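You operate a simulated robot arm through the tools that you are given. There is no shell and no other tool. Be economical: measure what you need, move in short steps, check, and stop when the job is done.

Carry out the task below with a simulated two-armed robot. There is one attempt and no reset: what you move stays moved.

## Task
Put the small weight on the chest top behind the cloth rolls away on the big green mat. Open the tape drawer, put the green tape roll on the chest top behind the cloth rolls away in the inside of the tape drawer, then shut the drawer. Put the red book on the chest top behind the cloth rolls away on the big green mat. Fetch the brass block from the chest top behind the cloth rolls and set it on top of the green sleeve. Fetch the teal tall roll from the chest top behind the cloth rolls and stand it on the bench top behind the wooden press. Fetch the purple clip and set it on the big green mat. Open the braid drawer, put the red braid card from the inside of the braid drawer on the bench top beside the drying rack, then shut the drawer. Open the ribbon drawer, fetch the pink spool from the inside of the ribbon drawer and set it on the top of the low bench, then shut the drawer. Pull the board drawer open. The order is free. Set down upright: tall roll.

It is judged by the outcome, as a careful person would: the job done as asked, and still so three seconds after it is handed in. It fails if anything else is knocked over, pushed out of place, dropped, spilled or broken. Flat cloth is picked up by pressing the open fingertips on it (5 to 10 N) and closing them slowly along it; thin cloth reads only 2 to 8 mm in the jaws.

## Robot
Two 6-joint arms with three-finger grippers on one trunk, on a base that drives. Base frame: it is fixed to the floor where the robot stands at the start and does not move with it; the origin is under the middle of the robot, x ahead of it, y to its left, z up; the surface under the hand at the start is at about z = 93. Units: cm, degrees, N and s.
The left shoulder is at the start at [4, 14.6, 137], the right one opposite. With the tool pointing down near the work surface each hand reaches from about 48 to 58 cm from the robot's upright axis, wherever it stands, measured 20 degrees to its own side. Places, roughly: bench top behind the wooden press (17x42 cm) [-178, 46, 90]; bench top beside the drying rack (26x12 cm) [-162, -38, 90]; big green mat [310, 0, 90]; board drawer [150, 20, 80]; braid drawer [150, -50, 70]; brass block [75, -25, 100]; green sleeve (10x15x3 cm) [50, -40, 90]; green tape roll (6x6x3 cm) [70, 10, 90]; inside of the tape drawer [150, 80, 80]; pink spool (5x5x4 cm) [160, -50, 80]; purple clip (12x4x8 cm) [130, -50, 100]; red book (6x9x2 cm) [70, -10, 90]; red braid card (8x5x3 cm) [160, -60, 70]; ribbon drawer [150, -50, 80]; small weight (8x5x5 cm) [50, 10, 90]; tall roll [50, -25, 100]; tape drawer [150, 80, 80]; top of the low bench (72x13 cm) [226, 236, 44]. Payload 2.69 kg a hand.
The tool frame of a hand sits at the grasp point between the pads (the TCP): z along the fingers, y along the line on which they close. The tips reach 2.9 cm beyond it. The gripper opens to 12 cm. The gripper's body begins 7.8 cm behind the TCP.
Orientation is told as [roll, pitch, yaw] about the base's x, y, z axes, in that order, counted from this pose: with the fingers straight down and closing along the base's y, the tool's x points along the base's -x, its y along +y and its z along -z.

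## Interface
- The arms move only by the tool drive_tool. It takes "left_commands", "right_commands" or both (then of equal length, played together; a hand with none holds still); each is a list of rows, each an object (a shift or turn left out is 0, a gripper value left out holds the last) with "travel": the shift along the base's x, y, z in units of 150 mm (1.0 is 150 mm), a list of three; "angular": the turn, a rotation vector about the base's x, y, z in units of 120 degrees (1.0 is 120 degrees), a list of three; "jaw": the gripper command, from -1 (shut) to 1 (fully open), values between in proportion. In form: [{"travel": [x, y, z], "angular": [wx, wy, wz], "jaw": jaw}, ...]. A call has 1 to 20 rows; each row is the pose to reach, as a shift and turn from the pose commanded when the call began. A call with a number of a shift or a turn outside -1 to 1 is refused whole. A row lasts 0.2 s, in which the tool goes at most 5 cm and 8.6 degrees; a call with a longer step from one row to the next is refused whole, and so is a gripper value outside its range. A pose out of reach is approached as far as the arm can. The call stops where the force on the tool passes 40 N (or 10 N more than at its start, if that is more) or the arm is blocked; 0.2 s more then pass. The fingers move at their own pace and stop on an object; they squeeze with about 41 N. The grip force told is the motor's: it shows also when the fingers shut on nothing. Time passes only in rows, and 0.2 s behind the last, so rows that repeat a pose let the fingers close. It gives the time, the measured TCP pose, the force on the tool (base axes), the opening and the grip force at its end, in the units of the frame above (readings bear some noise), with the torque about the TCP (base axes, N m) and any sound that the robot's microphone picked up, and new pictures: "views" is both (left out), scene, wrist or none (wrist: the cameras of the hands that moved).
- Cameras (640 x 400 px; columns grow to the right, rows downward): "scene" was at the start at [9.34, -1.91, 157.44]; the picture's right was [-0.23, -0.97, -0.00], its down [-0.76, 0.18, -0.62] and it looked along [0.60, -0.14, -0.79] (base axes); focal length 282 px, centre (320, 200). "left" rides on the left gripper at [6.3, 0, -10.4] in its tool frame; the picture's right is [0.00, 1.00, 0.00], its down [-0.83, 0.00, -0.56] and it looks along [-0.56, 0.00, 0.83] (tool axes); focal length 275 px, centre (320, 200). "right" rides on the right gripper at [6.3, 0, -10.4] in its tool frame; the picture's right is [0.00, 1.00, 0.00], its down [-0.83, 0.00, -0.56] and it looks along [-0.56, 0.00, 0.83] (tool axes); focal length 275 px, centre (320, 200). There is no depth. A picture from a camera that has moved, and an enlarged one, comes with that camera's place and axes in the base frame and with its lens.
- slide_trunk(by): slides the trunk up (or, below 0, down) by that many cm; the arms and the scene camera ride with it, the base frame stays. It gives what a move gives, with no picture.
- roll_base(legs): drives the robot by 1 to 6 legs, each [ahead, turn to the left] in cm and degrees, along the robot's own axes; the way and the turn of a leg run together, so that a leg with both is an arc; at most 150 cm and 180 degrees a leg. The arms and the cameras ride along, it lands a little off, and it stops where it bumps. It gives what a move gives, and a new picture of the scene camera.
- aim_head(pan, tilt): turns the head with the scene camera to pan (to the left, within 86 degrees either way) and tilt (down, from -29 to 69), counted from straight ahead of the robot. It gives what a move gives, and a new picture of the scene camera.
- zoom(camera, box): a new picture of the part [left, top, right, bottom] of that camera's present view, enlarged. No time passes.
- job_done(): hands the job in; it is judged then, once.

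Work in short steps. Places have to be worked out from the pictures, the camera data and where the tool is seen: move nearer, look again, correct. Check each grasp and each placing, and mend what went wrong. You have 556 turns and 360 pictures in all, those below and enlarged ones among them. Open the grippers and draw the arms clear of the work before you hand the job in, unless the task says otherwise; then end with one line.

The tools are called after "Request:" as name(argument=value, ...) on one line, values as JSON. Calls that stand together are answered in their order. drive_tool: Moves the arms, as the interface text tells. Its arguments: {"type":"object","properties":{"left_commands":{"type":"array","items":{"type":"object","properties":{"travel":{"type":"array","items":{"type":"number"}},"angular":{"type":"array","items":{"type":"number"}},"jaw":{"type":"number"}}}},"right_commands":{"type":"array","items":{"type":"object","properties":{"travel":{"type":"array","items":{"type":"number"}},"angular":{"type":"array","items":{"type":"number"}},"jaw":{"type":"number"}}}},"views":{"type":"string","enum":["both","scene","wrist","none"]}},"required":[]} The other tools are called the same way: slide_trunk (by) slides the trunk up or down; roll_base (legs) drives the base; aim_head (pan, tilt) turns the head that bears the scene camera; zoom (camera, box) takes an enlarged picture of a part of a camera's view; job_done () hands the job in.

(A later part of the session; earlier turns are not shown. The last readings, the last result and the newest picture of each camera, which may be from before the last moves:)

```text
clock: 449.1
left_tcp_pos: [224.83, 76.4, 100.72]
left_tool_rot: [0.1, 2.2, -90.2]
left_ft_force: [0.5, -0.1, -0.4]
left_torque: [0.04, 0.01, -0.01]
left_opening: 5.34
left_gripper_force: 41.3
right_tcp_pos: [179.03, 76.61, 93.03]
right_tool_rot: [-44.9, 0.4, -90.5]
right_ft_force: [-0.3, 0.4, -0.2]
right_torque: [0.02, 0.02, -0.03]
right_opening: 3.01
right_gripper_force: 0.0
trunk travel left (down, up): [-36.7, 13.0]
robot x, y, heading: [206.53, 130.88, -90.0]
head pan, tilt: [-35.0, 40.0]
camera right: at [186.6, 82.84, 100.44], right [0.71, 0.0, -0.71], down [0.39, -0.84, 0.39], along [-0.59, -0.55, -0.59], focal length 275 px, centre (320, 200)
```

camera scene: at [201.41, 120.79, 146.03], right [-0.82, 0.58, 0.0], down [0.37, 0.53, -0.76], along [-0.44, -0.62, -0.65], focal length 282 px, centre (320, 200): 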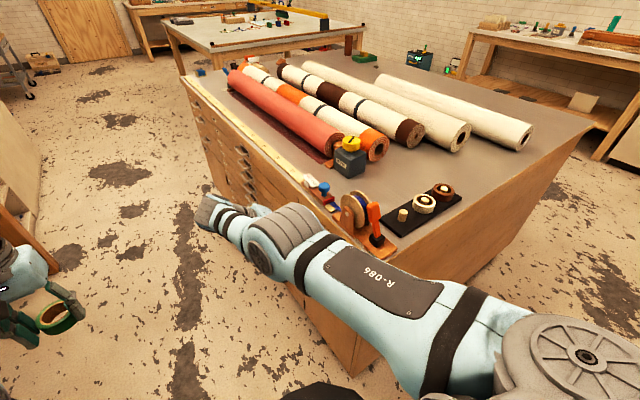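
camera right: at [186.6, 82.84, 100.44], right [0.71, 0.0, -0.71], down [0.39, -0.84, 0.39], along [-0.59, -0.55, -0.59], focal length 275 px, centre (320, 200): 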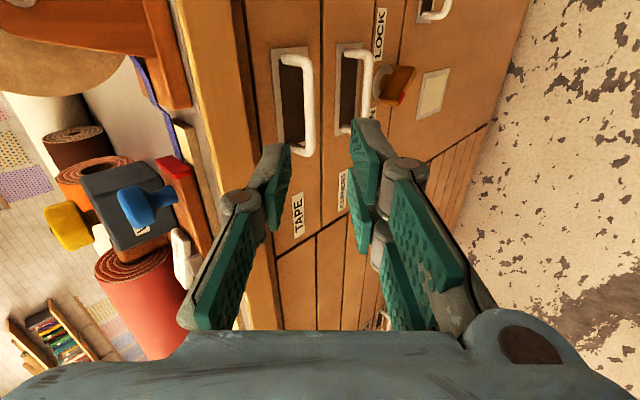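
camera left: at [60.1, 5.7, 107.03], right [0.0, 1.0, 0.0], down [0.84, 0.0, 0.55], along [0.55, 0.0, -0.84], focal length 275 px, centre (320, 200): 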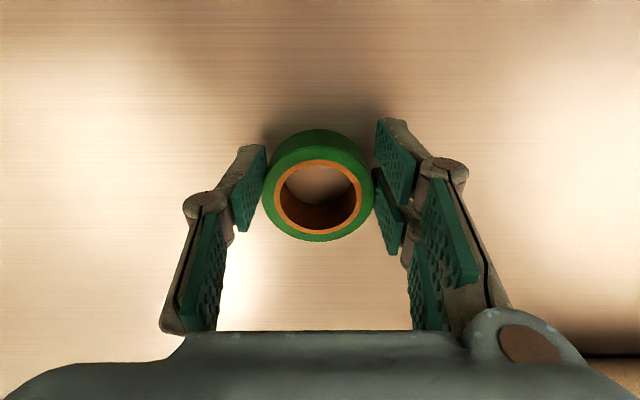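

Bar is 1 cm above the current axis; I advance with that correction.

Request:
drive_tool(right_commands=[{"travel": [0, 0.01, 0.06]}, {"travel": [-0.2, 0.02, -0.13]}, {"travel": [-0.4, 0.03, -0.33]}, {"travel": [-0.5, 0.03, -0.435]}, {"travel": [-0.5, 0.03, -0.435]}], views="wrist")

```text
clock: 450.2
left_tcp_pos: [224.86, 76.54, 100.89]
left_tool_rot: [0.0, 2.1, -90.2]
left_ft_force: [0.6, 0.5, 0.1]
left_torque: [0.01, 0.02, 0.02]
left_opening: 5.32
left_gripper_force: 40.9
right_tcp_pos: [171.87, 78.17, 86.88]
right_tool_rot: [-45.0, 0.4, -90.5]
right_ft_force: [-0.4, 0.1, 0.1]
right_torque: [0.0, -0.01, 0.02]
right_opening: 2.99
right_gripper_force: 0.0
right hand out of reach, approached as far as the arm can: row 1, 3, 4, 5
trunk travel left (down, up): [-36.7, 13.0]
robot x, y, heading: [206.5, 130.47, -90.2]
head pan, tilt: [-35.0, 40.0]
camera right: at [179.28, 84.35, 94.26], right [0.71, 0.0, -0.71], down [0.39, -0.84, 0.39], along [-0.59, -0.55, -0.59], focal length 275 px, centre (320, 200)
```

right: 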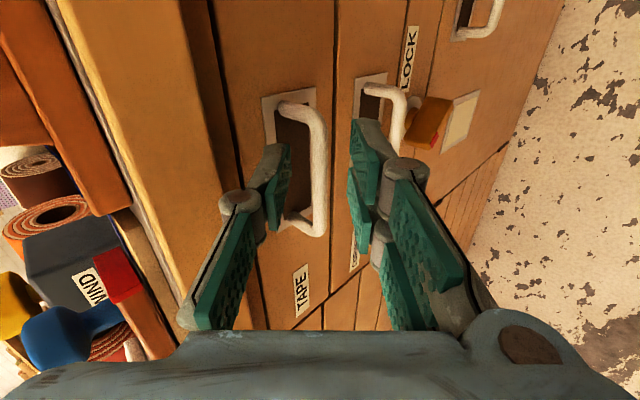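

Bar is between the fingers. A touch further in, then close and pull.

Request:
drive_tool(right_commands=[{"travel": [-0.035, 0, -0.035]}, {"travel": [-0.035, 0, -0.035], "jaw": -1}, {"travel": [-0.035, 0, -0.035], "jaw": -1}, {"travel": [-0.035, 0, -0.035], "jaw": -1}], views="none")

Request:
drive_tool(right_commands=[{"travel": [0.1, 0, 0]}, {"travel": [0.25, 0, 0]}, {"travel": [0.4, 0, 0]}, {"travel": [0.55, 0, 0]}, {"travel": [0.7, 0, 0]}, {"travel": [0.85, 0, 0]}, {"travel": [1.0, 0, 0]}, {"travel": [1.0, 0, 0]}], views="wrist")

```text
clock: 451.2
left_tcp_pos: [224.85, 76.64, 100.9]
left_tool_rot: [0.2, 2.2, -90.2]
left_ft_force: [0.0, -0.1, -2.0]
left_torque: [-0.01, 0.0, 0.04]
left_opening: 5.3
left_gripper_force: 41.3
right_tcp_pos: [171.29, 78.17, 86.3]
right_tool_rot: [-44.9, 0.3, -90.5]
right_ft_force: [0.9, 0.4, -1.8]
right_torque: [0.75, -0.02, 0.95]
right_opening: 0.85
right_gripper_force: 36.4
trunk travel left (down, up): [-36.7, 13.0]
robot x, y, heading: [206.44, 130.71, -90.2]
head pan, tilt: [-35.0, 40.0]
```

```text
clock: 453.1
left_tcp_pos: [224.86, 76.54, 100.9]
left_tool_rot: [0.1, 2.1, -90.2]
left_ft_force: [-0.4, -0.3, -0.4]
left_torque: [0.02, 0.0, -0.03]
left_opening: 5.32
left_gripper_force: 40.5
right_tcp_pos: [185.11, 80.74, 86.92]
right_tool_rot: [-44.8, 0.2, -90.4]
right_ft_force: [-0.3, -0.2, -0.7]
right_torque: [-0.03, 0.01, -0.02]
right_opening: 0.0
right_gripper_force: 28.3
right hand out of reach, approached as far as the arm can: row 2, 3, 4, 5, 6, 7, 8
trunk travel left (down, up): [-36.7, 13.0]
robot x, y, heading: [205.95, 130.42, -90.4]
head pan, tilt: [-35.0, 40.0]
camera right: at [192.64, 87.0, 94.26], right [0.71, 0.0, -0.71], down [0.39, -0.84, 0.39], along [-0.59, -0.55, -0.59], focal length 275 px, centre (320, 200)
```

right: 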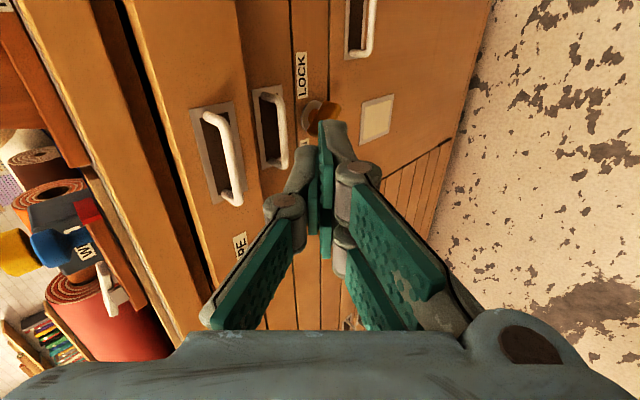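

The grip slipped as the arm ran out of range (the drawer opened only slightly). I release, retreat and reset the arm to a clean posture like the one used for the ribbon drawer.

Request:
drive_tool(right_commands=[{"travel": [0.1, 0, 0.15]}, {"travel": [0.2, -0.1, 0.4], "angular": [0, -0.07, 0]}, {"travel": [0.3, -0.2, 0.6], "angular": [0, -0.14, 0]}, {"travel": [0.35, -0.3, 0.8], "angular": [0, -0.21, 0]}, {"travel": [0.4, -0.4, 1.0], "angular": [0, -0.28, 0]}, {"travel": [0.4, -0.5, 1.0], "angular": [0, -0.35, 0]}, {"travel": [0.4, -0.5, 1.0], "angular": [0, -0.374, 0]}, {"travel": [0.4, -0.5, 1.0], "angular": [0, -0.374, 0]}], views="both")

```text
clock: 454.9
left_tcp_pos: [224.87, 76.65, 100.88]
left_tool_rot: [0.0, 2.2, -90.2]
left_ft_force: [0.8, 0.2, -1.4]
left_torque: [0.02, -0.01, -0.01]
left_opening: 5.34
left_gripper_force: 41.2
right_tcp_pos: [191.07, 73.76, 101.72]
right_tool_rot: [0.1, 0.4, -90.2]
right_ft_force: [-0.2, 0.3, -1.2]
right_torque: [-0.01, 0.0, 0.0]
right_opening: 0.01
right_gripper_force: 28.5
right hand out of reach, approached as far as the arm can: row 6, 7, 8
trunk travel left (down, up): [-36.7, 13.0]
robot x, y, heading: [206.19, 130.43, -90.2]
head pan, tilt: [-35.0, 40.0]
camera scene: at [201.48, 121.63, 146.1], right [-0.82, 0.58, 0.0], down [0.37, 0.53, -0.77], along [-0.44, -0.63, -0.64], focal length 282 px, centre (320, 200)
camera right: at [191.26, 80.09, 112.18], right [1.0, 0.0, 0.0], down [0.0, -0.84, 0.55], along [0.0, -0.55, -0.84], focal length 275 px, centre (320, 200)
```

scene: 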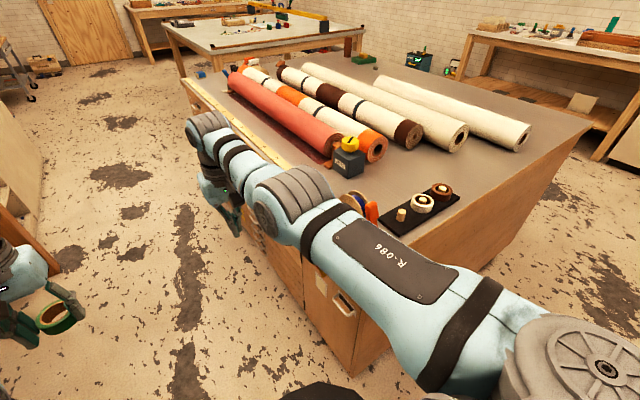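
right: 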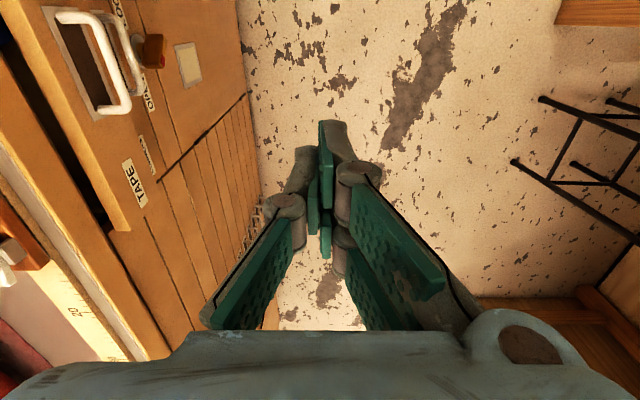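

The tape drawer is ~3 cm open with its bar now at x≈173.6. I move the base 4 cm ahead and redo the tilt from this posture.

Request:
roll_base(legs=[[4, 0]])

Request:
drive_tool(right_commands=[{"travel": [0.05, 0.1, 0], "angular": [0, 0.07, 0], "jaw": -0.4}, {"travel": [0.1, 0.2, 0], "angular": [0, 0.14, 0]}, {"travel": [0.1, 0.3, 0], "angular": [0, 0.21, 0]}, {"travel": [0.1, 0.4, 0], "angular": [0, 0.28, 0]}, {"travel": [0.05, 0.45, -0.05], "angular": [0, 0.35, 0]}, {"travel": [0, 0.45, -0.1], "angular": [0, 0.375, 0]}, {"travel": [0, 0.45, -0.1], "angular": [0, 0.375, 0]}], views="wrist")

```text
clock: 455.7
left_tcp_pos: [224.77, 73.2, 101.35]
left_tool_rot: [0.0, 1.3, -90.4]
left_ft_force: [-0.3, 1.2, 0.3]
left_torque: [-0.07, 0.0, 0.0]
left_opening: 5.32
left_gripper_force: 40.7
right_tcp_pos: [191.16, 70.52, 102.26]
right_tool_rot: [0.1, 0.1, -90.2]
right_ft_force: [-0.1, 1.8, -0.5]
right_torque: [-0.13, 0.03, -0.02]
right_opening: 0.0
right_gripper_force: 28.2
trunk travel left (down, up): [-36.7, 13.0]
robot x, y, heading: [205.95, 126.61, -90.3]
head pan, tilt: [-35.0, 40.0]
camera scene: at [201.4, 118.64, 146.16], right [-0.82, 0.58, 0.0], down [0.37, 0.52, -0.77], along [-0.44, -0.63, -0.64], focal length 282 px, centre (320, 200)
```

scene: 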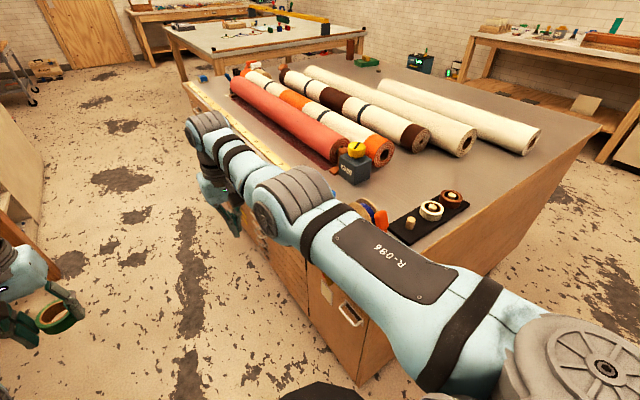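

```text
clock: 457.3
left_tcp_pos: [224.87, 72.33, 100.96]
left_tool_rot: [-0.1, 1.6, -90.2]
left_ft_force: [0.2, -0.4, 0.0]
left_torque: [0.02, -0.04, -0.01]
left_opening: 5.32
left_gripper_force: 40.9
right_tcp_pos: [189.73, 75.01, 99.9]
right_tool_rot: [-45.0, 0.3, -90.5]
right_ft_force: [-0.4, -0.7, 0.5]
right_torque: [-0.01, -0.02, 0.0]
right_opening: 3.6
right_gripper_force: 0.0
right hand out of reach, approached as far as the arm can: row 3, 4, 5, 6, 7
trunk travel left (down, up): [-36.7, 13.0]
robot x, y, heading: [206.3, 126.94, -90.3]
head pan, tilt: [-35.0, 40.0]
camera right: at [197.17, 81.26, 107.29], right [0.71, 0.0, -0.71], down [0.39, -0.84, 0.39], along [-0.59, -0.55, -0.59], focal length 275 px, centre (320, 200)
```

right: 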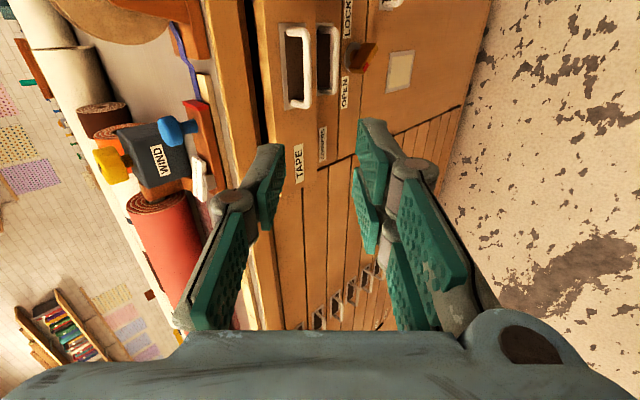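

Same view as for the ribbon. Bar ≈[173.6,77,85.6]. To standoff.

Request:
drive_tool(right_commands=[{"travel": [-0.16, 0.04, -0.13], "jaw": -0.5}, {"travel": [-0.33, 0.08, -0.27]}, {"travel": [-0.5, 0.133, -0.4]}, {"travel": [-0.653, 0.133, -0.533]}, {"travel": [-0.653, 0.133, -0.533]}], views="wrist")

```text
clock: 458.5
left_tcp_pos: [224.77, 72.55, 101.0]
left_tool_rot: [-0.1, 1.6, -90.3]
left_ft_force: [-0.3, 0.7, -0.8]
left_torque: [0.02, 0.01, 0.01]
left_opening: 5.31
left_gripper_force: 41.2
right_tcp_pos: [179.61, 77.04, 91.91]
right_tool_rot: [-45.0, 0.2, -90.4]
right_ft_force: [0.1, -0.5, 0.4]
right_torque: [-0.01, 0.01, 0.01]
right_opening: 2.98
right_gripper_force: 0.1
trunk travel left (down, up): [-36.7, 13.0]
robot x, y, heading: [206.4, 126.76, -90.4]
head pan, tilt: [-35.0, 40.0]
camera right: at [187.19, 83.42, 99.26], right [0.71, 0.0, -0.71], down [0.39, -0.84, 0.39], along [-0.59, -0.55, -0.59], focal length 275 px, centre (320, 200)
```

right: 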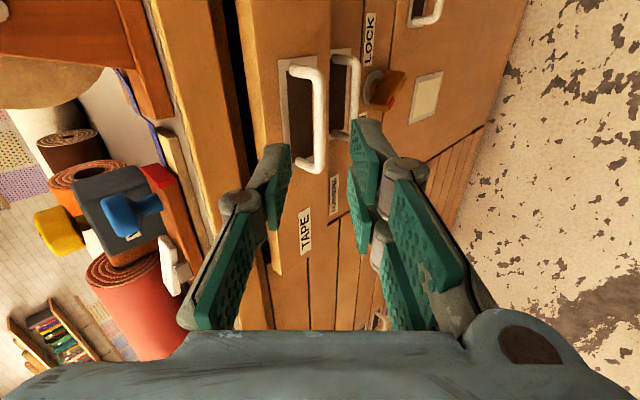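

Aligned. Advance, close.

Request:
drive_tool(right_commands=[{"travel": [-0.15, 0, -0.15]}, {"travel": [-0.3, 0, -0.3]}, {"travel": [-0.4, 0, -0.4]}, {"travel": [-0.44, 0, -0.44]}, {"travel": [-0.44, 0, -0.44], "jaw": -1}, {"travel": [-0.44, 0, -0.44], "jaw": -1}, {"travel": [-0.44, 0, -0.44], "jaw": -1}], views="wrist")

```text
clock: 460.1
left_tcp_pos: [224.84, 72.57, 100.93]
left_tool_rot: [0.1, 1.7, -90.3]
left_ft_force: [1.1, -0.5, -0.8]
left_torque: [-0.02, 0.01, 0.01]
left_opening: 5.34
left_gripper_force: 41.2
right_tcp_pos: [173.11, 77.02, 85.33]
right_tool_rot: [-45.0, 0.2, -90.6]
right_ft_force: [-1.1, -0.4, 0.9]
right_torque: [0.61, 0.03, 0.83]
right_opening: 0.84
right_gripper_force: 36.6
trunk travel left (down, up): [-36.7, 13.0]
robot x, y, heading: [205.99, 126.21, -90.2]
head pan, tilt: [-35.0, 40.0]
camera right: at [180.63, 83.31, 92.74], right [0.71, 0.0, -0.71], down [0.39, -0.84, 0.39], along [-0.59, -0.55, -0.59], focal length 275 px, centre (320, 200)
```

right: 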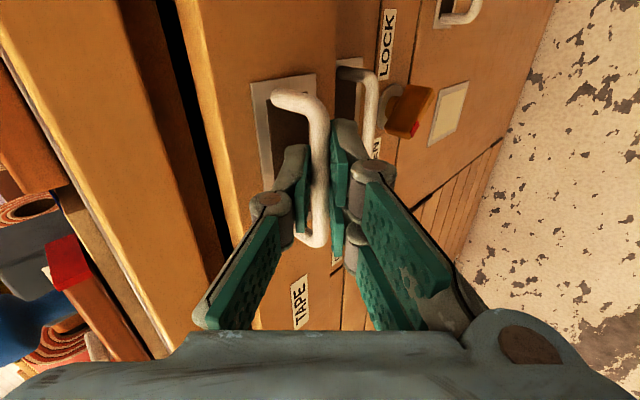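

Gripped. Pull out.

Request:
drive_tool(right_commands=[{"travel": [0.1, 0, 0]}, {"travel": [0.25, 0, 0]}, {"travel": [0.4, 0, 0]}, {"travel": [0.55, 0, 0]}, {"travel": [0.7, 0, 0]}, {"travel": [0.85, 0, 0]}, {"travel": [1.0, 0, 0]}, {"travel": [1.0, 0, 0]}], views="wrist")

```text
clock: 461.9
left_tcp_pos: [224.73, 71.43, 100.45]
left_tool_rot: [0.0, 2.5, -90.4]
left_ft_force: [-0.8, 0.0, -0.7]
left_torque: [-0.01, 0.0, -0.01]
left_opening: 5.31
left_gripper_force: 41.2
right_tcp_pos: [187.65, 77.55, 85.48]
right_tool_rot: [-44.9, 0.4, -90.3]
right_ft_force: [0.8, -34.8, -7.0]
right_torque: [0.54, -0.06, 1.09]
right_opening: 0.9
right_gripper_force: 36.8
right hand out of reach, approached as far as the arm can: row 6, 7, 8
trunk travel left (down, up): [-36.7, 13.0]
robot x, y, heading: [206.39, 126.82, -90.2]
head pan, tilt: [-35.0, 40.0]
camera right: at [195.1, 83.81, 92.81], right [0.71, 0.0, -0.71], down [0.39, -0.84, 0.39], along [-0.59, -0.55, -0.59], focal length 275 px, centre (320, 200)
```

right: 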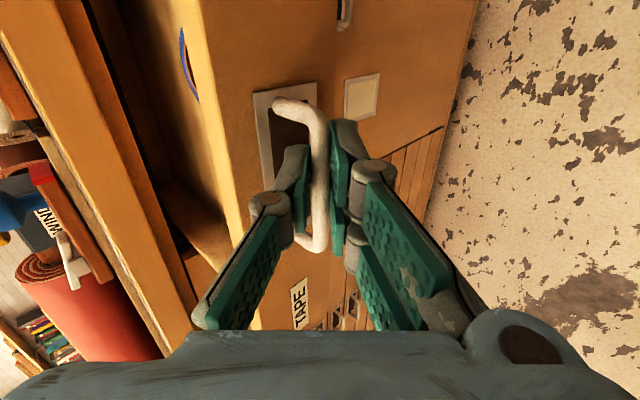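

~17 cm open; other tape rolls are inside. I release and, as before, push it further open from inside after looking in.

Request:
drive_tool(right_commands=[{"travel": [0, 0, 0], "jaw": -0.4}, {"travel": [0, 0, 0], "jaw": -0.4}, {"travel": [0.15, -0.05, 0.15]}, {"travel": [0.25, -0.1, 0.35]}, {"travel": [0.3, -0.2, 0.6], "angular": [0, -0.07, 0]}, {"travel": [0.25, -0.3, 0.8], "angular": [0, -0.14, 0]}, {"travel": [0.2, -0.4, 1.0], "angular": [0, -0.21, 0]}, {"travel": [0.1, -0.45, 1.0], "angular": [0, -0.28, 0], "jaw": -1}, {"travel": [0, -0.45, 1.0], "angular": [0, -0.35, 0]}, {"travel": [-0.1, -0.45, 1.0], "angular": [0, -0.374, 0]}, {"travel": [-0.1, -0.45, 1.0], "angular": [0, -0.374, 0]}], views="wrist")

```text
clock: 464.3
left_tcp_pos: [224.89, 72.61, 101.0]
left_tool_rot: [0.1, 1.6, -90.2]
left_ft_force: [-0.2, 0.0, -1.2]
left_torque: [0.02, 0.01, -0.02]
left_opening: 5.32
left_gripper_force: 41.2
right_tcp_pos: [186.37, 69.66, 100.62]
right_tool_rot: [0.0, 0.6, -90.1]
right_ft_force: [0.1, -0.9, -0.5]
right_torque: [0.02, -0.02, -0.01]
right_opening: 0.0
right_gripper_force: 28.9
right hand out of reach, approached as far as the arm can: row 4, 6, 7, 8, 9, 10, 11
trunk travel left (down, up): [-36.7, 13.0]
robot x, y, heading: [206.84, 126.31, -90.1]
head pan, tilt: [-35.0, 40.0]
camera right: at [186.45, 75.93, 111.09], right [1.0, 0.0, 0.0], down [0.0, -0.84, 0.55], along [0.0, -0.55, -0.84], focal length 275 px, centre (320, 200)
```

right: 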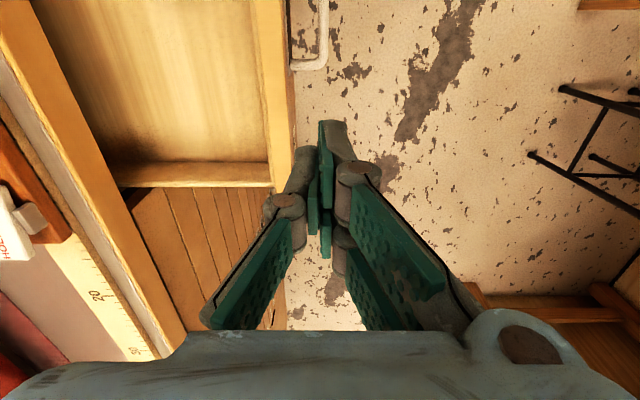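

The interior is empty at y 64–74. I insert closed fingertips just inside the front at [179.5,70] and push outward.

Request:
drive_tool(right_commands=[{"travel": [-0.25, 0, 0]}, {"travel": [-0.46, 0, 0]}, {"travel": [-0.46, 0, -0.25]}, {"travel": [-0.46, 0, -0.5]}, {"travel": [-0.46, 0, -0.75]}, {"travel": [-0.46, 0, -0.93]}, {"travel": [-0.46, 0, -0.93]}], views="wrist")

```text
clock: 465.9
left_tcp_pos: [224.74, 72.46, 101.03]
left_tool_rot: [0.0, 1.7, -90.2]
left_ft_force: [-0.1, -0.7, 0.9]
left_torque: [0.02, -0.01, -0.03]
left_opening: 5.29
left_gripper_force: 41.3
right_tcp_pos: [179.68, 71.77, 87.44]
right_tool_rot: [-0.1, 0.5, -90.2]
right_ft_force: [0.2, 0.0, 0.8]
right_torque: [0.02, 0.0, -0.02]
right_opening: 0.02
right_gripper_force: 28.1
right hand out of reach, approached as far as the arm can: row 3, 4, 5, 6, 7
trunk travel left (down, up): [-36.7, 13.0]
robot x, y, heading: [206.52, 126.84, -90.2]
head pan, tilt: [-35.0, 40.0]
camera right: at [179.75, 77.99, 97.87], right [1.0, 0.0, 0.0], down [0.0, -0.84, 0.55], along [0.0, -0.55, -0.84], focal length 275 px, centre (320, 200)
```

right: 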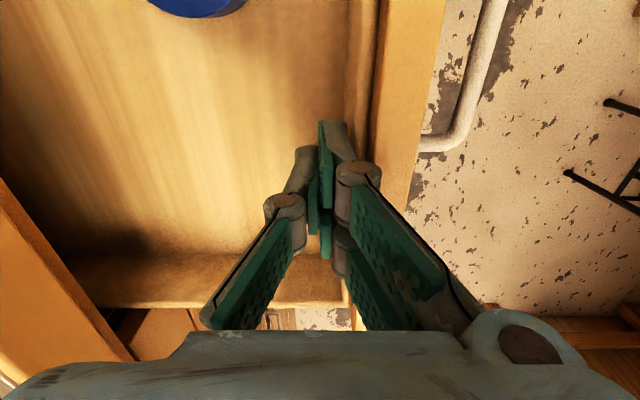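

Request:
drive_tool(right_commands=[{"travel": [0.15, 0, 0]}, {"travel": [0.3, 0, 0]}, {"travel": [0.45, 0, 0]}, {"travel": [0.55, 0, 0]}, {"travel": [0.65, 0, 0]}, {"travel": [0.65, 0, 0]}], views="wrist")

```text
clock: 467.1
left_tcp_pos: [224.2, 71.86, 100.74]
left_tool_rot: [0.1, 2.4, -90.6]
left_ft_force: [-0.1, -0.6, -1.0]
left_torque: [0.03, 0.02, 0.02]
left_opening: 5.28
left_gripper_force: 40.8
right_tcp_pos: [187.87, 71.77, 87.17]
right_tool_rot: [-0.9, 0.5, -90.6]
right_ft_force: [-13.0, 1.6, -4.4]
right_torque: [-0.08, 0.15, 0.34]
right_opening: 0.0
right_gripper_force: 28.4
trunk travel left (down, up): [-36.7, 13.0]
robot x, y, heading: [206.26, 126.28, -90.7]
head pan, tilt: [-35.0, 40.0]
stopped in row 6 (right hand): the force on the tool passed its limit at 50 N (the readings are from after the stop); the commanded pose is now the measured one
camera right: at [188.07, 77.97, 97.57], right [1.0, -0.01, -0.02], down [0.0, -0.84, 0.55], along [-0.02, -0.55, -0.84], focal length 275 px, centre (320, 200)
```

right: 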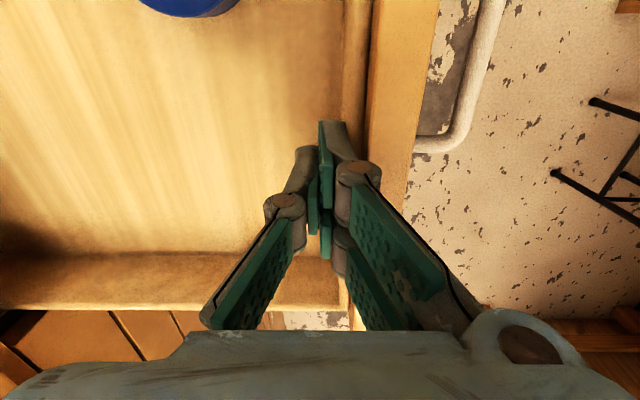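

Fully open. I lift the right hand out, raise the trunk, and reposition to face the open drawer (robot ≈[236,87], heading 180) so the left hand can set the tape in.

Request:
drive_tool(right_commands=[{"travel": [-0.1, 0, 0.1]}, {"travel": [-0.1, 0, 0.4]}, {"travel": [0, 0, 0.7]}, {"travel": [0.1, 0, 1.0]}, {"travel": [0.1, 0, 1.0]}], views="none")

Request:
slide_trunk(by=13)

```text
clock: 468.4
left_tcp_pos: [224.48, 72.17, 100.7]
left_tool_rot: [0.2, 2.2, -90.5]
left_ft_force: [0.5, -0.2, -1.2]
left_torque: [-0.02, -0.02, 0.01]
left_opening: 5.29
left_gripper_force: 41.5
right_tcp_pos: [189.89, 70.0, 102.22]
right_tool_rot: [-0.8, 0.5, -90.6]
right_ft_force: [0.4, 0.5, 0.1]
right_torque: [0.0, -0.02, 0.02]
right_opening: 0.02
right_gripper_force: 28.0
right hand out of reach, approached as far as the arm can: row 2, 3, 4, 5
trunk travel left (down, up): [-36.7, 13.0]
robot x, y, heading: [206.27, 126.82, -90.6]
head pan, tilt: [-35.0, 40.0]
```

```text
clock: 469.9
left_tcp_pos: [224.48, 72.11, 113.83]
left_tool_rot: [0.1, 2.3, -90.6]
left_ft_force: [-0.2, -0.8, -2.0]
left_torque: [-0.02, 0.02, 0.01]
left_opening: 5.29
left_gripper_force: 40.8
right_tcp_pos: [190.04, 69.83, 115.21]
right_tool_rot: [-0.9, 0.5, -90.6]
right_ft_force: [-0.2, -0.8, -0.3]
right_torque: [-0.02, -0.02, -0.01]
right_opening: 0.0
right_gripper_force: 28.6
trunk travel left (down, up): [-49.7, 0.0]
robot x, y, heading: [206.14, 126.73, -90.4]
head pan, tilt: [-35.0, 40.0]
```

Request:
roll_base(legs=[[0, 38], [49, 0], [0, -127.6]])

Request:
aim_head(pan=0, tilt=45)

```text
clock: 480.0
left_tcp_pos: [180.52, 71.69, 113.7]
left_tool_rot: [-0.1, 2.3, 177.6]
left_ft_force: [0.0, -0.4, -0.2]
left_torque: [-0.01, 0.01, 0.02]
left_opening: 5.22
left_gripper_force: 41.1
right_tcp_pos: [179.56, 106.43, 115.22]
right_tool_rot: [-0.9, 0.5, 177.5]
right_ft_force: [0.4, 0.1, -0.8]
right_torque: [-0.01, 0.01, -0.02]
right_opening: 0.0
right_gripper_force: 28.5
trunk travel left (down, up): [-49.7, 0.0]
robot x, y, heading: [235.71, 88.26, 177.6]
head pan, tilt: [-35.0, 40.0]
camera scene: at [226.83, 93.41, 159.09], right [0.61, 0.79, 0.0], down [0.51, -0.39, -0.77], along [-0.61, 0.47, -0.64], focal length 282 px, centre (320, 200)
```

scene: 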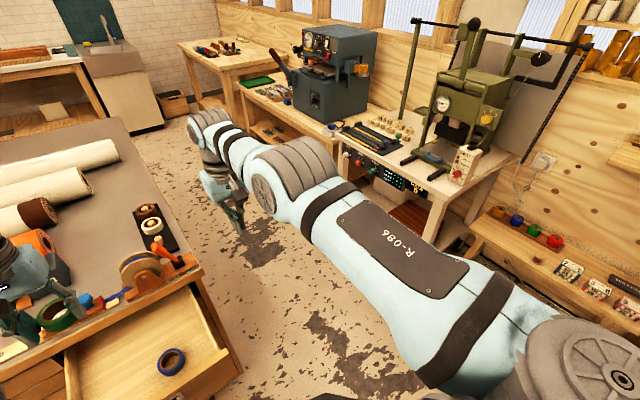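

```text
clock: 481.0
left_tcp_pos: [180.54, 71.9, 113.67]
left_tool_rot: [0.1, 2.3, 177.6]
left_ft_force: [-0.4, 1.3, -1.2]
left_torque: [0.12, -0.08, 0.02]
left_opening: 4.55
left_gripper_force: 40.9
right_tcp_pos: [179.45, 106.36, 115.29]
right_tool_rot: [-0.9, 0.4, 177.5]
right_ft_force: [0.3, 0.2, -0.6]
right_torque: [0.0, -0.01, 0.02]
right_opening: 0.0
right_gripper_force: 28.5
trunk travel left (down, up): [-49.7, 0.0]
robot x, y, heading: [235.84, 88.01, 177.7]
head pan, tilt: [0.0, 45.0]
camera scene: at [225.46, 88.65, 158.36], right [0.04, 1.0, 0.0], down [0.71, -0.03, -0.71], along [-0.71, 0.03, -0.71], focal length 282 px, centre (320, 200)
```

scene: 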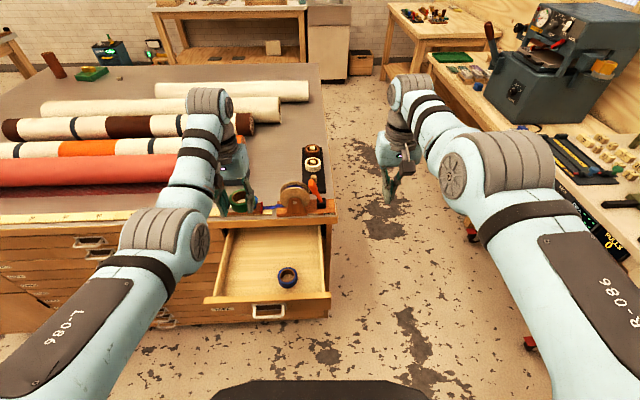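

The left opening is shrinking (the tape is slipping in the grip). I check the left wrist camera at once.

Request:
zoom(camera="left", box=[0, 0, 640, 400])

```text
1.00 times, centred on (320, 200) of left (not enlarged: the box is as wide or as high as the picture)
camera zoom: at [186.3, 71.65, 124.34], right [-0.05, -1.0, 0.0], down [-0.85, 0.04, 0.52], along [-0.52, 0.02, -0.85], focal length 275 px, centre (320, 200)
```

zoom: 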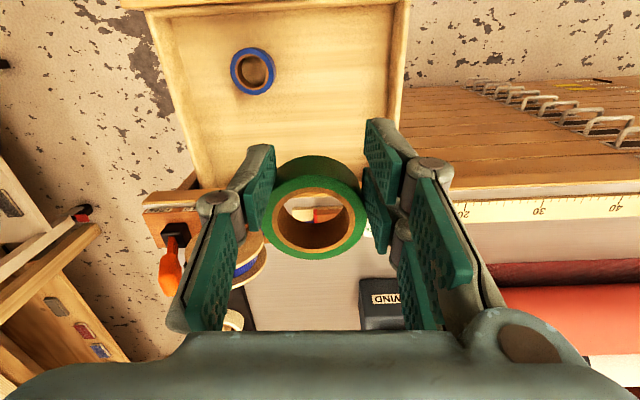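

The tape is creeping forward in the grip. I stop the squeeze from progressing (jaw held at ~4.4 cm) and lower immediately over the drawer.

Request:
drive_tool(left_commands=[{"travel": [0, 0, -0.25], "jaw": -0.27}, {"travel": [0, 0, -0.5], "jaw": -0.27}, {"travel": [0, 0, -0.75], "jaw": -0.27}, {"travel": [0, 0, -0.95], "jaw": -0.27}], views="wrist")

```text
clock: 482.0
left_tcp_pos: [180.69, 71.86, 99.51]
left_tool_rot: [0.1, 2.3, 177.6]
left_ft_force: [0.3, -0.2, -1.1]
left_torque: [0.0, 0.0, 0.0]
left_opening: 4.53
left_gripper_force: 41.5
right_tcp_pos: [179.54, 106.46, 115.21]
right_tool_rot: [-1.0, 0.5, 177.5]
right_ft_force: [0.2, -0.7, -0.1]
right_torque: [-0.01, -0.02, -0.01]
right_opening: 0.0
right_gripper_force: 28.0
trunk travel left (down, up): [-49.7, 0.0]
robot x, y, heading: [235.52, 88.63, 177.6]
head pan, tilt: [0.0, 45.0]
camera left: at [186.43, 71.75, 110.13], right [-0.05, -1.0, 0.0], down [-0.85, 0.04, 0.52], along [-0.52, 0.02, -0.85], focal length 275 px, centre (320, 200)
```

left: 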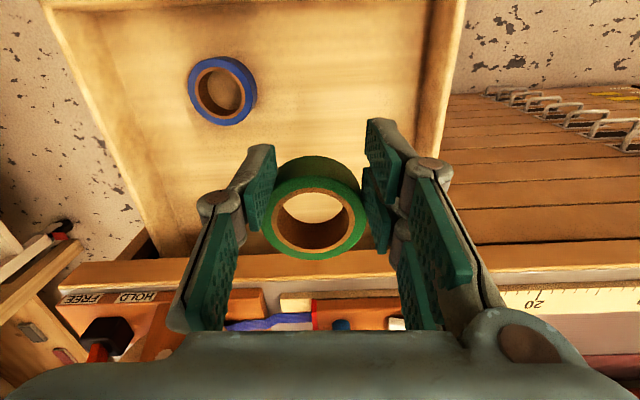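

Holding steady. The tape centre is ≈[178.6,72]; blue roll at [182,81]. I lower the trunk 11 cm and look.

Request:
slide_trunk(by=-11)

Request:
drive_tool(left_commands=[{"travel": [0.03, -0.05, 0], "jaw": -0.27}, {"travel": [0.05, -0.06, 0], "jaw": -0.27}], views="wrist")

```text
clock: 483.4
left_tcp_pos: [180.68, 72.02, 88.62]
left_tool_rot: [0.2, 2.2, 177.6]
left_ft_force: [0.2, -0.4, -0.1]
left_torque: [0.04, -0.01, -0.01]
left_opening: 4.53
left_gripper_force: 41.0
right_tcp_pos: [179.51, 106.38, 104.32]
right_tool_rot: [-0.9, 0.5, 177.6]
right_ft_force: [0.8, -0.6, 0.5]
right_torque: [0.04, -0.01, 0.0]
right_opening: 0.0
right_gripper_force: 28.8
trunk travel left (down, up): [-38.7, 11.0]
robot x, y, heading: [235.49, 88.3, 177.8]
head pan, tilt: [0.0, 45.0]
```

```text
clock: 484.0
left_tcp_pos: [181.42, 71.02, 88.53]
left_tool_rot: [0.1, 2.3, 177.6]
left_ft_force: [-0.4, -1.5, 0.4]
left_torque: [-0.01, 0.0, -0.02]
left_opening: 4.5
left_gripper_force: 41.7
right_tcp_pos: [179.52, 106.54, 104.22]
right_tool_rot: [-0.9, 0.5, 177.5]
right_ft_force: [-0.5, 0.1, -0.2]
right_torque: [-0.02, -0.03, 0.0]
right_opening: 0.03
right_gripper_force: 28.2
trunk travel left (down, up): [-38.7, 11.0]
robot x, y, heading: [235.7, 88.39, 177.7]
head pan, tilt: [0.0, 45.0]
camera left: at [187.24, 70.82, 99.23], right [-0.05, -1.0, 0.0], down [-0.85, 0.04, 0.52], along [-0.52, 0.02, -0.85], focal length 275 px, centre (320, 200)
```

left: 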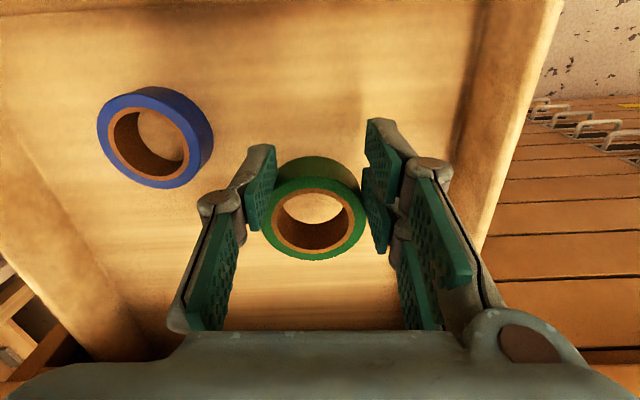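

Inside the drawer, clear of the blue roll. Lower to contact.

Request:
drive_tool(left_commands=[{"travel": [0, 0, -0.15]}, {"travel": [0, 0, -0.25]}, {"travel": [0, 0, -0.29]}, {"travel": [0, 0, -0.31]}, {"travel": [0, 0, -0.33]}, {"travel": [0, 0, -0.35]}], views="none")

```text
clock: 485.4
left_tcp_pos: [182.49, 71.13, 84.23]
left_tool_rot: [0.1, 1.9, 177.6]
left_ft_force: [-0.8, -1.1, 31.1]
left_torque: [-0.43, 0.06, 0.01]
left_opening: 4.68
left_gripper_force: 0.1
left hand out of reach, approached as far as the arm can: row 2, 3, 4, 5, 6
right_tcp_pos: [180.0, 106.57, 104.64]
right_tool_rot: [-0.8, 0.3, 177.6]
right_ft_force: [0.9, -1.1, -0.3]
right_torque: [-0.01, 0.03, 0.02]
right_opening: 0.0
right_gripper_force: 28.7
trunk travel left (down, up): [-38.7, 11.0]
robot x, y, heading: [235.58, 88.24, 177.7]
head pan, tilt: [0.0, 45.0]
```

Contact; the grip has gone slack. I open and rise.

Request:
drive_tool(left_commands=[{"travel": [0, 0, 0.02], "jaw": 0.05}, {"travel": [0, 0, 0.02], "jaw": 0.1}, {"travel": [0, 0, 0.02], "jaw": 0.1}, {"travel": [0, 0, 0.25]}, {"travel": [0, 0, 0.5]}, {"travel": [0, 0, 0.8]}, {"travel": [0, 0, 0.8]}], views="both")

```text
clock: 487.0
left_tcp_pos: [179.25, 71.37, 95.33]
left_tool_rot: [0.1, 2.4, 177.6]
left_ft_force: [-0.2, 0.5, 0.8]
left_torque: [0.01, 0.01, -0.03]
left_opening: 6.58
left_gripper_force: 0.0
left hand out of reach, approached as far as the arm can: row 4, 5, 6, 7
right_tcp_pos: [179.49, 106.4, 104.25]
right_tool_rot: [-0.9, 0.5, 177.4]
right_ft_force: [0.2, 0.3, -0.1]
right_torque: [0.0, 0.01, 0.0]
right_opening: 0.01
right_gripper_force: 28.5
trunk travel left (down, up): [-38.7, 11.0]
robot x, y, heading: [235.23, 88.22, 177.7]
head pan, tilt: [0.0, 45.0]
camera scene: at [225.44, 88.63, 147.38], right [0.04, 1.0, 0.0], down [0.71, -0.03, -0.71], along [-0.71, 0.03, -0.71], focal length 282 px, centre (320, 200)
camera left: at [184.98, 71.25, 106.01], right [-0.05, -1.0, 0.0], down [-0.85, 0.04, 0.52], along [-0.52, 0.02, -0.85], focal length 275 px, centre (320, 200)
```

scene: 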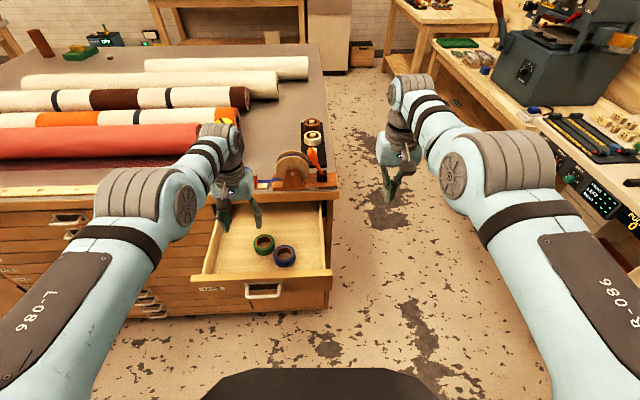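
left: 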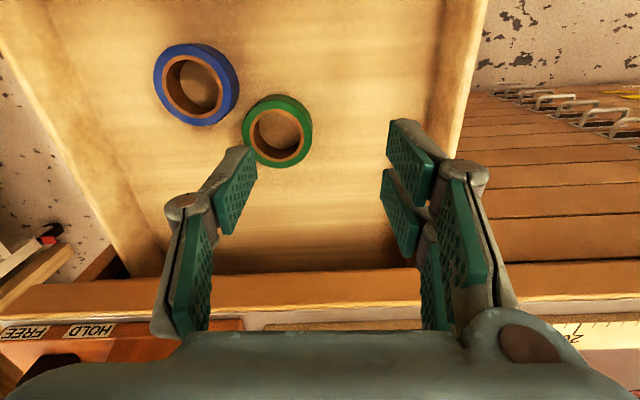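

The green tape lies in the drawer beside the blue one. I raise the hands and trunk and go back to the spot beside the drawer to shut it with the right hand.

Request:
slide_trunk(by=11)

Request:
drive_tool(left_commands=[{"travel": [0.05, 0, 0.2]}, {"travel": [0.05, 0, 0.4]}, {"travel": [0.05, 0, 0.5]}], views="none")

Request:
roll_base(legs=[[0, 130], [-49, 0], [0, -38]])

```text
clock: 488.4
left_tcp_pos: [179.28, 71.43, 106.34]
left_tool_rot: [0.0, 2.3, 177.7]
left_ft_force: [0.1, 0.4, 0.4]
left_torque: [0.01, 0.0, -0.01]
left_opening: 6.59
left_gripper_force: 0.1
right_tcp_pos: [179.46, 106.57, 115.12]
right_tool_rot: [-0.9, 0.5, 177.5]
right_ft_force: [0.2, 0.0, -0.4]
right_torque: [-0.01, 0.0, 0.0]
right_opening: 0.0
right_gripper_force: 28.6
trunk travel left (down, up): [-49.7, 0.0]
robot x, y, heading: [235.6, 88.4, 177.6]
head pan, tilt: [0.0, 45.0]
```

```text
clock: 489.2
left_tcp_pos: [178.68, 71.46, 113.94]
left_tool_rot: [0.0, 2.7, 177.6]
left_ft_force: [-0.5, -0.9, 0.0]
left_torque: [-0.01, 0.01, 0.02]
left_opening: 6.61
left_gripper_force: 0.1
left hand out of reach, approached as far as the arm can: row 1, 2, 3
right_tcp_pos: [179.52, 106.53, 115.19]
right_tool_rot: [-0.9, 0.4, 177.5]
right_ft_force: [0.4, -0.4, -0.5]
right_torque: [0.01, 0.0, 0.0]
right_opening: 0.0
right_gripper_force: 28.4
trunk travel left (down, up): [-49.7, 0.0]
robot x, y, heading: [235.84, 88.44, 177.6]
head pan, tilt: [0.0, 45.0]
```

```text
clock: 499.3
left_tcp_pos: [224.54, 70.25, 113.91]
left_tool_rot: [0.0, 2.6, -90.1]
left_ft_force: [0.3, 0.1, 0.5]
left_torque: [-0.01, 0.01, -0.02]
left_opening: 6.58
left_gripper_force: 0.0
right_tcp_pos: [189.56, 69.79, 115.21]
right_tool_rot: [-0.8, 0.5, -90.2]
right_ft_force: [-0.4, 0.8, -0.6]
right_torque: [0.0, 0.01, 0.01]
right_opening: 0.0
right_gripper_force: 28.8
trunk travel left (down, up): [-49.7, 0.0]
robot x, y, heading: [205.44, 126.92, -90.1]
head pan, tilt: [0.0, 45.0]
camera scene: at [205.53, 116.38, 158.36], right [-1.0, 0.0, 0.0], down [0.0, 0.71, -0.71], along [0.0, -0.71, -0.71], focal length 282 px, centre (320, 200)
```

scene: 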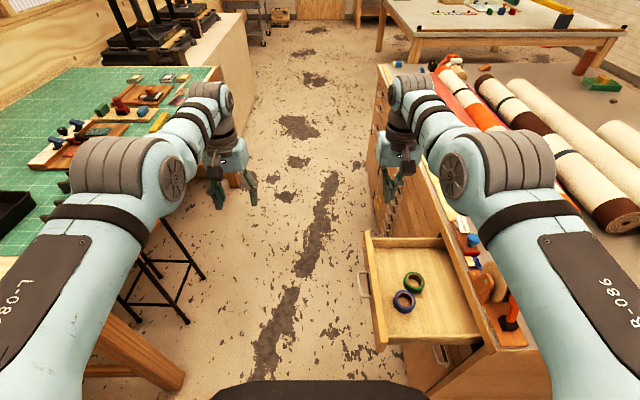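

I position the closed right hand outside the drawer front and lower.

Request:
drive_tool(right_commands=[{"travel": [0.25, 0.05, 0]}, {"travel": [0.5, 0.1, 0]}, {"travel": [0.68, 0.15, -0.1]}, {"travel": [0.68, 0.15, -0.2]}, {"travel": [0.68, 0.15, -0.2]}], views="none")

Request:
slide_trunk(by=-13)

Request:
zoom(camera="right", box=[0, 0, 640, 400])

```text
clock: 500.5
left_tcp_pos: [224.56, 70.27, 113.8]
left_tool_rot: [0.1, 2.8, -90.0]
left_ft_force: [0.0, -0.7, 0.4]
left_torque: [0.04, 0.05, -0.02]
left_opening: 6.59
left_gripper_force: 0.0
right_tcp_pos: [199.75, 72.02, 112.24]
right_tool_rot: [-1.0, 0.7, -90.3]
right_ft_force: [0.0, -0.1, 0.4]
right_torque: [-0.01, -0.01, 0.02]
right_opening: 0.0
right_gripper_force: 28.9
trunk travel left (down, up): [-49.7, 0.0]
robot x, y, heading: [205.53, 126.51, -89.9]
head pan, tilt: [0.0, 45.0]
```

```text
clock: 502.1
left_tcp_pos: [224.64, 70.25, 100.69]
left_tool_rot: [0.2, 2.5, -90.0]
left_ft_force: [-0.3, -0.3, 0.4]
left_torque: [0.01, -0.01, -0.02]
left_opening: 6.62
left_gripper_force: 0.1
right_tcp_pos: [199.77, 71.93, 99.23]
right_tool_rot: [-0.9, 0.7, -90.1]
right_ft_force: [-0.1, 1.4, -0.2]
right_torque: [0.02, 0.0, -0.01]
right_opening: 0.0
right_gripper_force: 28.7
trunk travel left (down, up): [-36.7, 13.0]
robot x, y, heading: [205.49, 126.57, -90.1]
head pan, tilt: [0.0, 45.0]
```

```text
1.00 times, centred on (320, 200) of right (not enlarged: the box is as wide or as high as the picture)
camera zoom: at [200.03, 78.26, 109.7], right [1.0, 0.0, -0.02], down [0.01, -0.84, 0.55], along [-0.01, -0.55, -0.84], focal length 275 px, centre (320, 200)
```

zoom: 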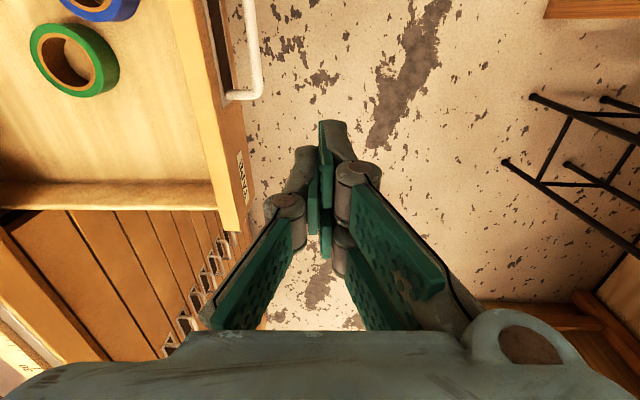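

I move 3 cm forward to stay off the handle's end, then lower and push the panel.

Request:
roll_base(legs=[[3, 0]])

Request:
drive_tool(right_commands=[{"travel": [0, 0, -0.25]}, {"travel": [0, 0, -0.5]}, {"travel": [0, 0, -0.8]}, {"travel": [0, 0, -0.8]}], views="wrist")

```text
clock: 502.9
left_tcp_pos: [224.61, 68.01, 101.21]
left_tool_rot: [0.1, 2.2, -90.0]
left_ft_force: [0.3, 0.7, 1.8]
left_torque: [-0.11, 0.01, 0.0]
left_opening: 6.58
left_gripper_force: 0.1
right_tcp_pos: [199.93, 69.7, 99.68]
right_tool_rot: [-0.9, 0.2, -90.1]
right_ft_force: [-0.1, 0.4, 0.4]
right_torque: [-0.06, 0.01, -0.01]
right_opening: 0.0
right_gripper_force: 28.1
trunk travel left (down, up): [-36.7, 13.0]
robot x, y, heading: [205.03, 123.81, -90.0]
head pan, tilt: [0.0, 45.0]
camera scene: at [205.43, 114.33, 145.44], right [-1.0, 0.0, 0.0], down [0.0, 0.7, -0.71], along [0.0, -0.71, -0.7], focal length 282 px, centre (320, 200)
```

scene: 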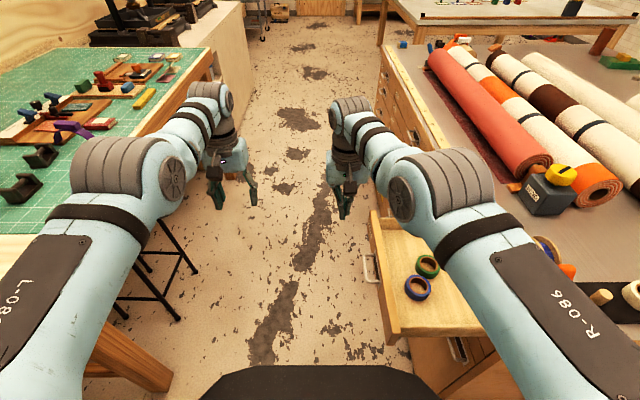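

```text
clock: 503.9
left_tcp_pos: [224.57, 67.17, 100.68]
left_tool_rot: [0.1, 2.6, -89.9]
left_ft_force: [-0.8, 0.0, -0.2]
left_torque: [0.03, 0.01, 0.01]
left_opening: 6.59
left_gripper_force: 0.1
right_tcp_pos: [198.98, 70.62, 87.7]
right_tool_rot: [-0.9, 0.6, -90.3]
right_ft_force: [0.4, 0.0, -0.3]
right_torque: [0.03, 0.01, -0.01]
right_opening: 0.0
right_gripper_force: 28.7
right hand out of reach, approached as far as the arm can: row 2, 3, 4
trunk travel left (down, up): [-36.7, 13.0]
robot x, y, heading: [205.61, 123.77, -89.8]
head pan, tilt: [0.0, 45.0]
camera right: at [199.23, 76.78, 98.08], right [1.0, 0.0, -0.02], down [0.01, -0.84, 0.55], along [-0.01, -0.55, -0.84], focal length 275 px, centre (320, 200)
```

right: 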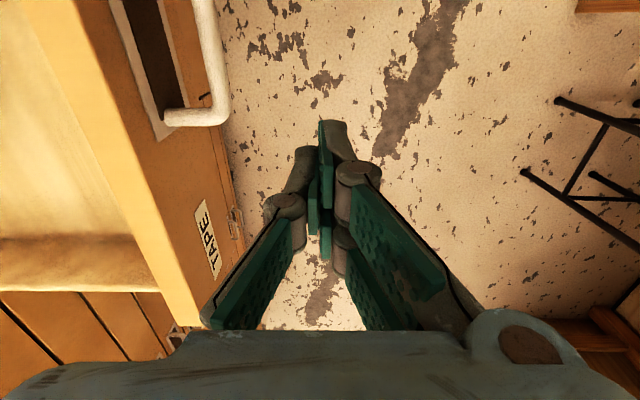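

Clear of the handle, in front of the panel. Push −x.

Request:
drive_tool(right_commands=[{"travel": [-0.15, -0.02, 0]}, {"travel": [-0.3, -0.03, 0]}, {"travel": [-0.45, -0.05, 0]}, {"travel": [-0.6, -0.06, 0]}, {"travel": [-0.75, -0.07, 0]}, {"travel": [-0.9, -0.08, 0]}, {"travel": [-1.0, -0.08, 0]}, {"travel": [-1.0, -0.08, 0]}], views="wrist")

```text
clock: 505.7
left_tcp_pos: [224.58, 67.35, 100.88]
left_tool_rot: [0.2, 2.6, -89.9]
left_ft_force: [-0.5, 0.1, -0.2]
left_torque: [0.04, 0.01, 0.0]
left_opening: 6.61
left_gripper_force: 0.1
right_tcp_pos: [184.06, 69.57, 87.63]
right_tool_rot: [-0.9, 0.6, -90.2]
right_ft_force: [0.6, 0.9, 0.3]
right_torque: [-0.01, 0.04, -0.02]
right_opening: 0.04
right_gripper_force: 28.2
trunk travel left (down, up): [-36.7, 13.0]
robot x, y, heading: [206.02, 123.44, -90.0]
head pan, tilt: [0.0, 45.0]
camera right: at [184.23, 75.8, 98.02], right [1.0, 0.0, -0.02], down [0.01, -0.84, 0.55], along [-0.01, -0.55, -0.84], focal length 275 px, centre (320, 200)
```

right: 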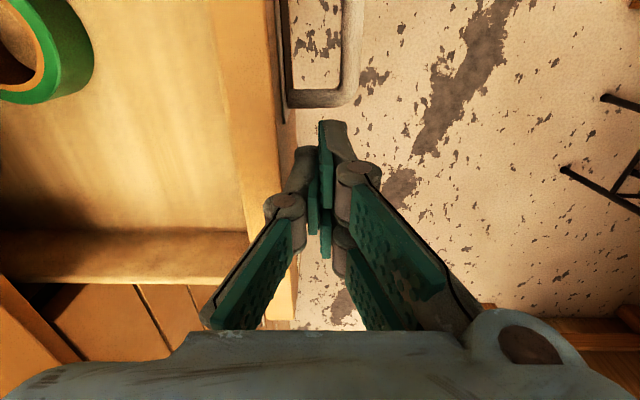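

Drawer follows. I push 8 cm more, then switch to a tilted hand for the end.

Request:
drive_tool(right_commands=[{"travel": [-0.15, 0, 0]}, {"travel": [-0.3, 0, 0]}, {"travel": [-0.45, 0, 0]}, {"travel": [-0.53, 0, 0]}, {"travel": [-0.53, 0, 0]}, {"travel": [-0.3, 0, 0]}, {"travel": [0, 0, 0]}, {"travel": [0.2, 0, 0.05]}], views="wrist")

```text
clock: 507.5
left_tcp_pos: [224.65, 67.26, 100.71]
left_tool_rot: [0.0, 2.7, -90.1]
left_ft_force: [0.6, -0.5, 0.7]
left_torque: [-0.03, 0.0, -0.01]
left_opening: 6.58
left_gripper_force: 0.1
right_tcp_pos: [186.98, 69.47, 88.42]
right_tool_rot: [-0.9, 0.6, -90.1]
right_ft_force: [0.1, -0.6, -0.1]
right_torque: [0.02, 0.03, 0.0]
right_opening: 0.0
right_gripper_force: 28.7
trunk travel left (down, up): [-36.7, 13.0]
robot x, y, heading: [205.22, 123.45, -90.3]
head pan, tilt: [0.0, 45.0]
camera right: at [187.23, 75.7, 98.86], right [1.0, 0.0, -0.02], down [0.01, -0.84, 0.55], along [-0.01, -0.55, -0.84], focal length 275 px, centre (320, 200)
```

right: 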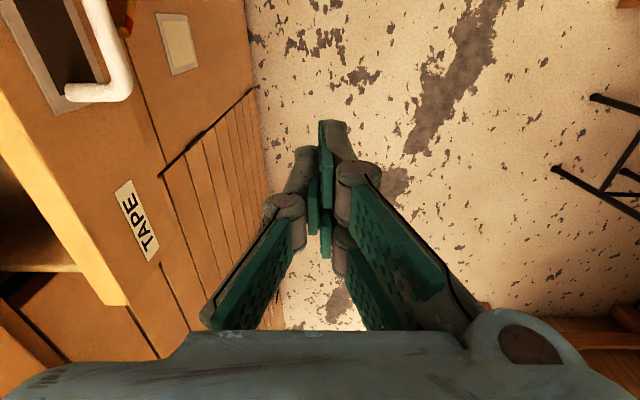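

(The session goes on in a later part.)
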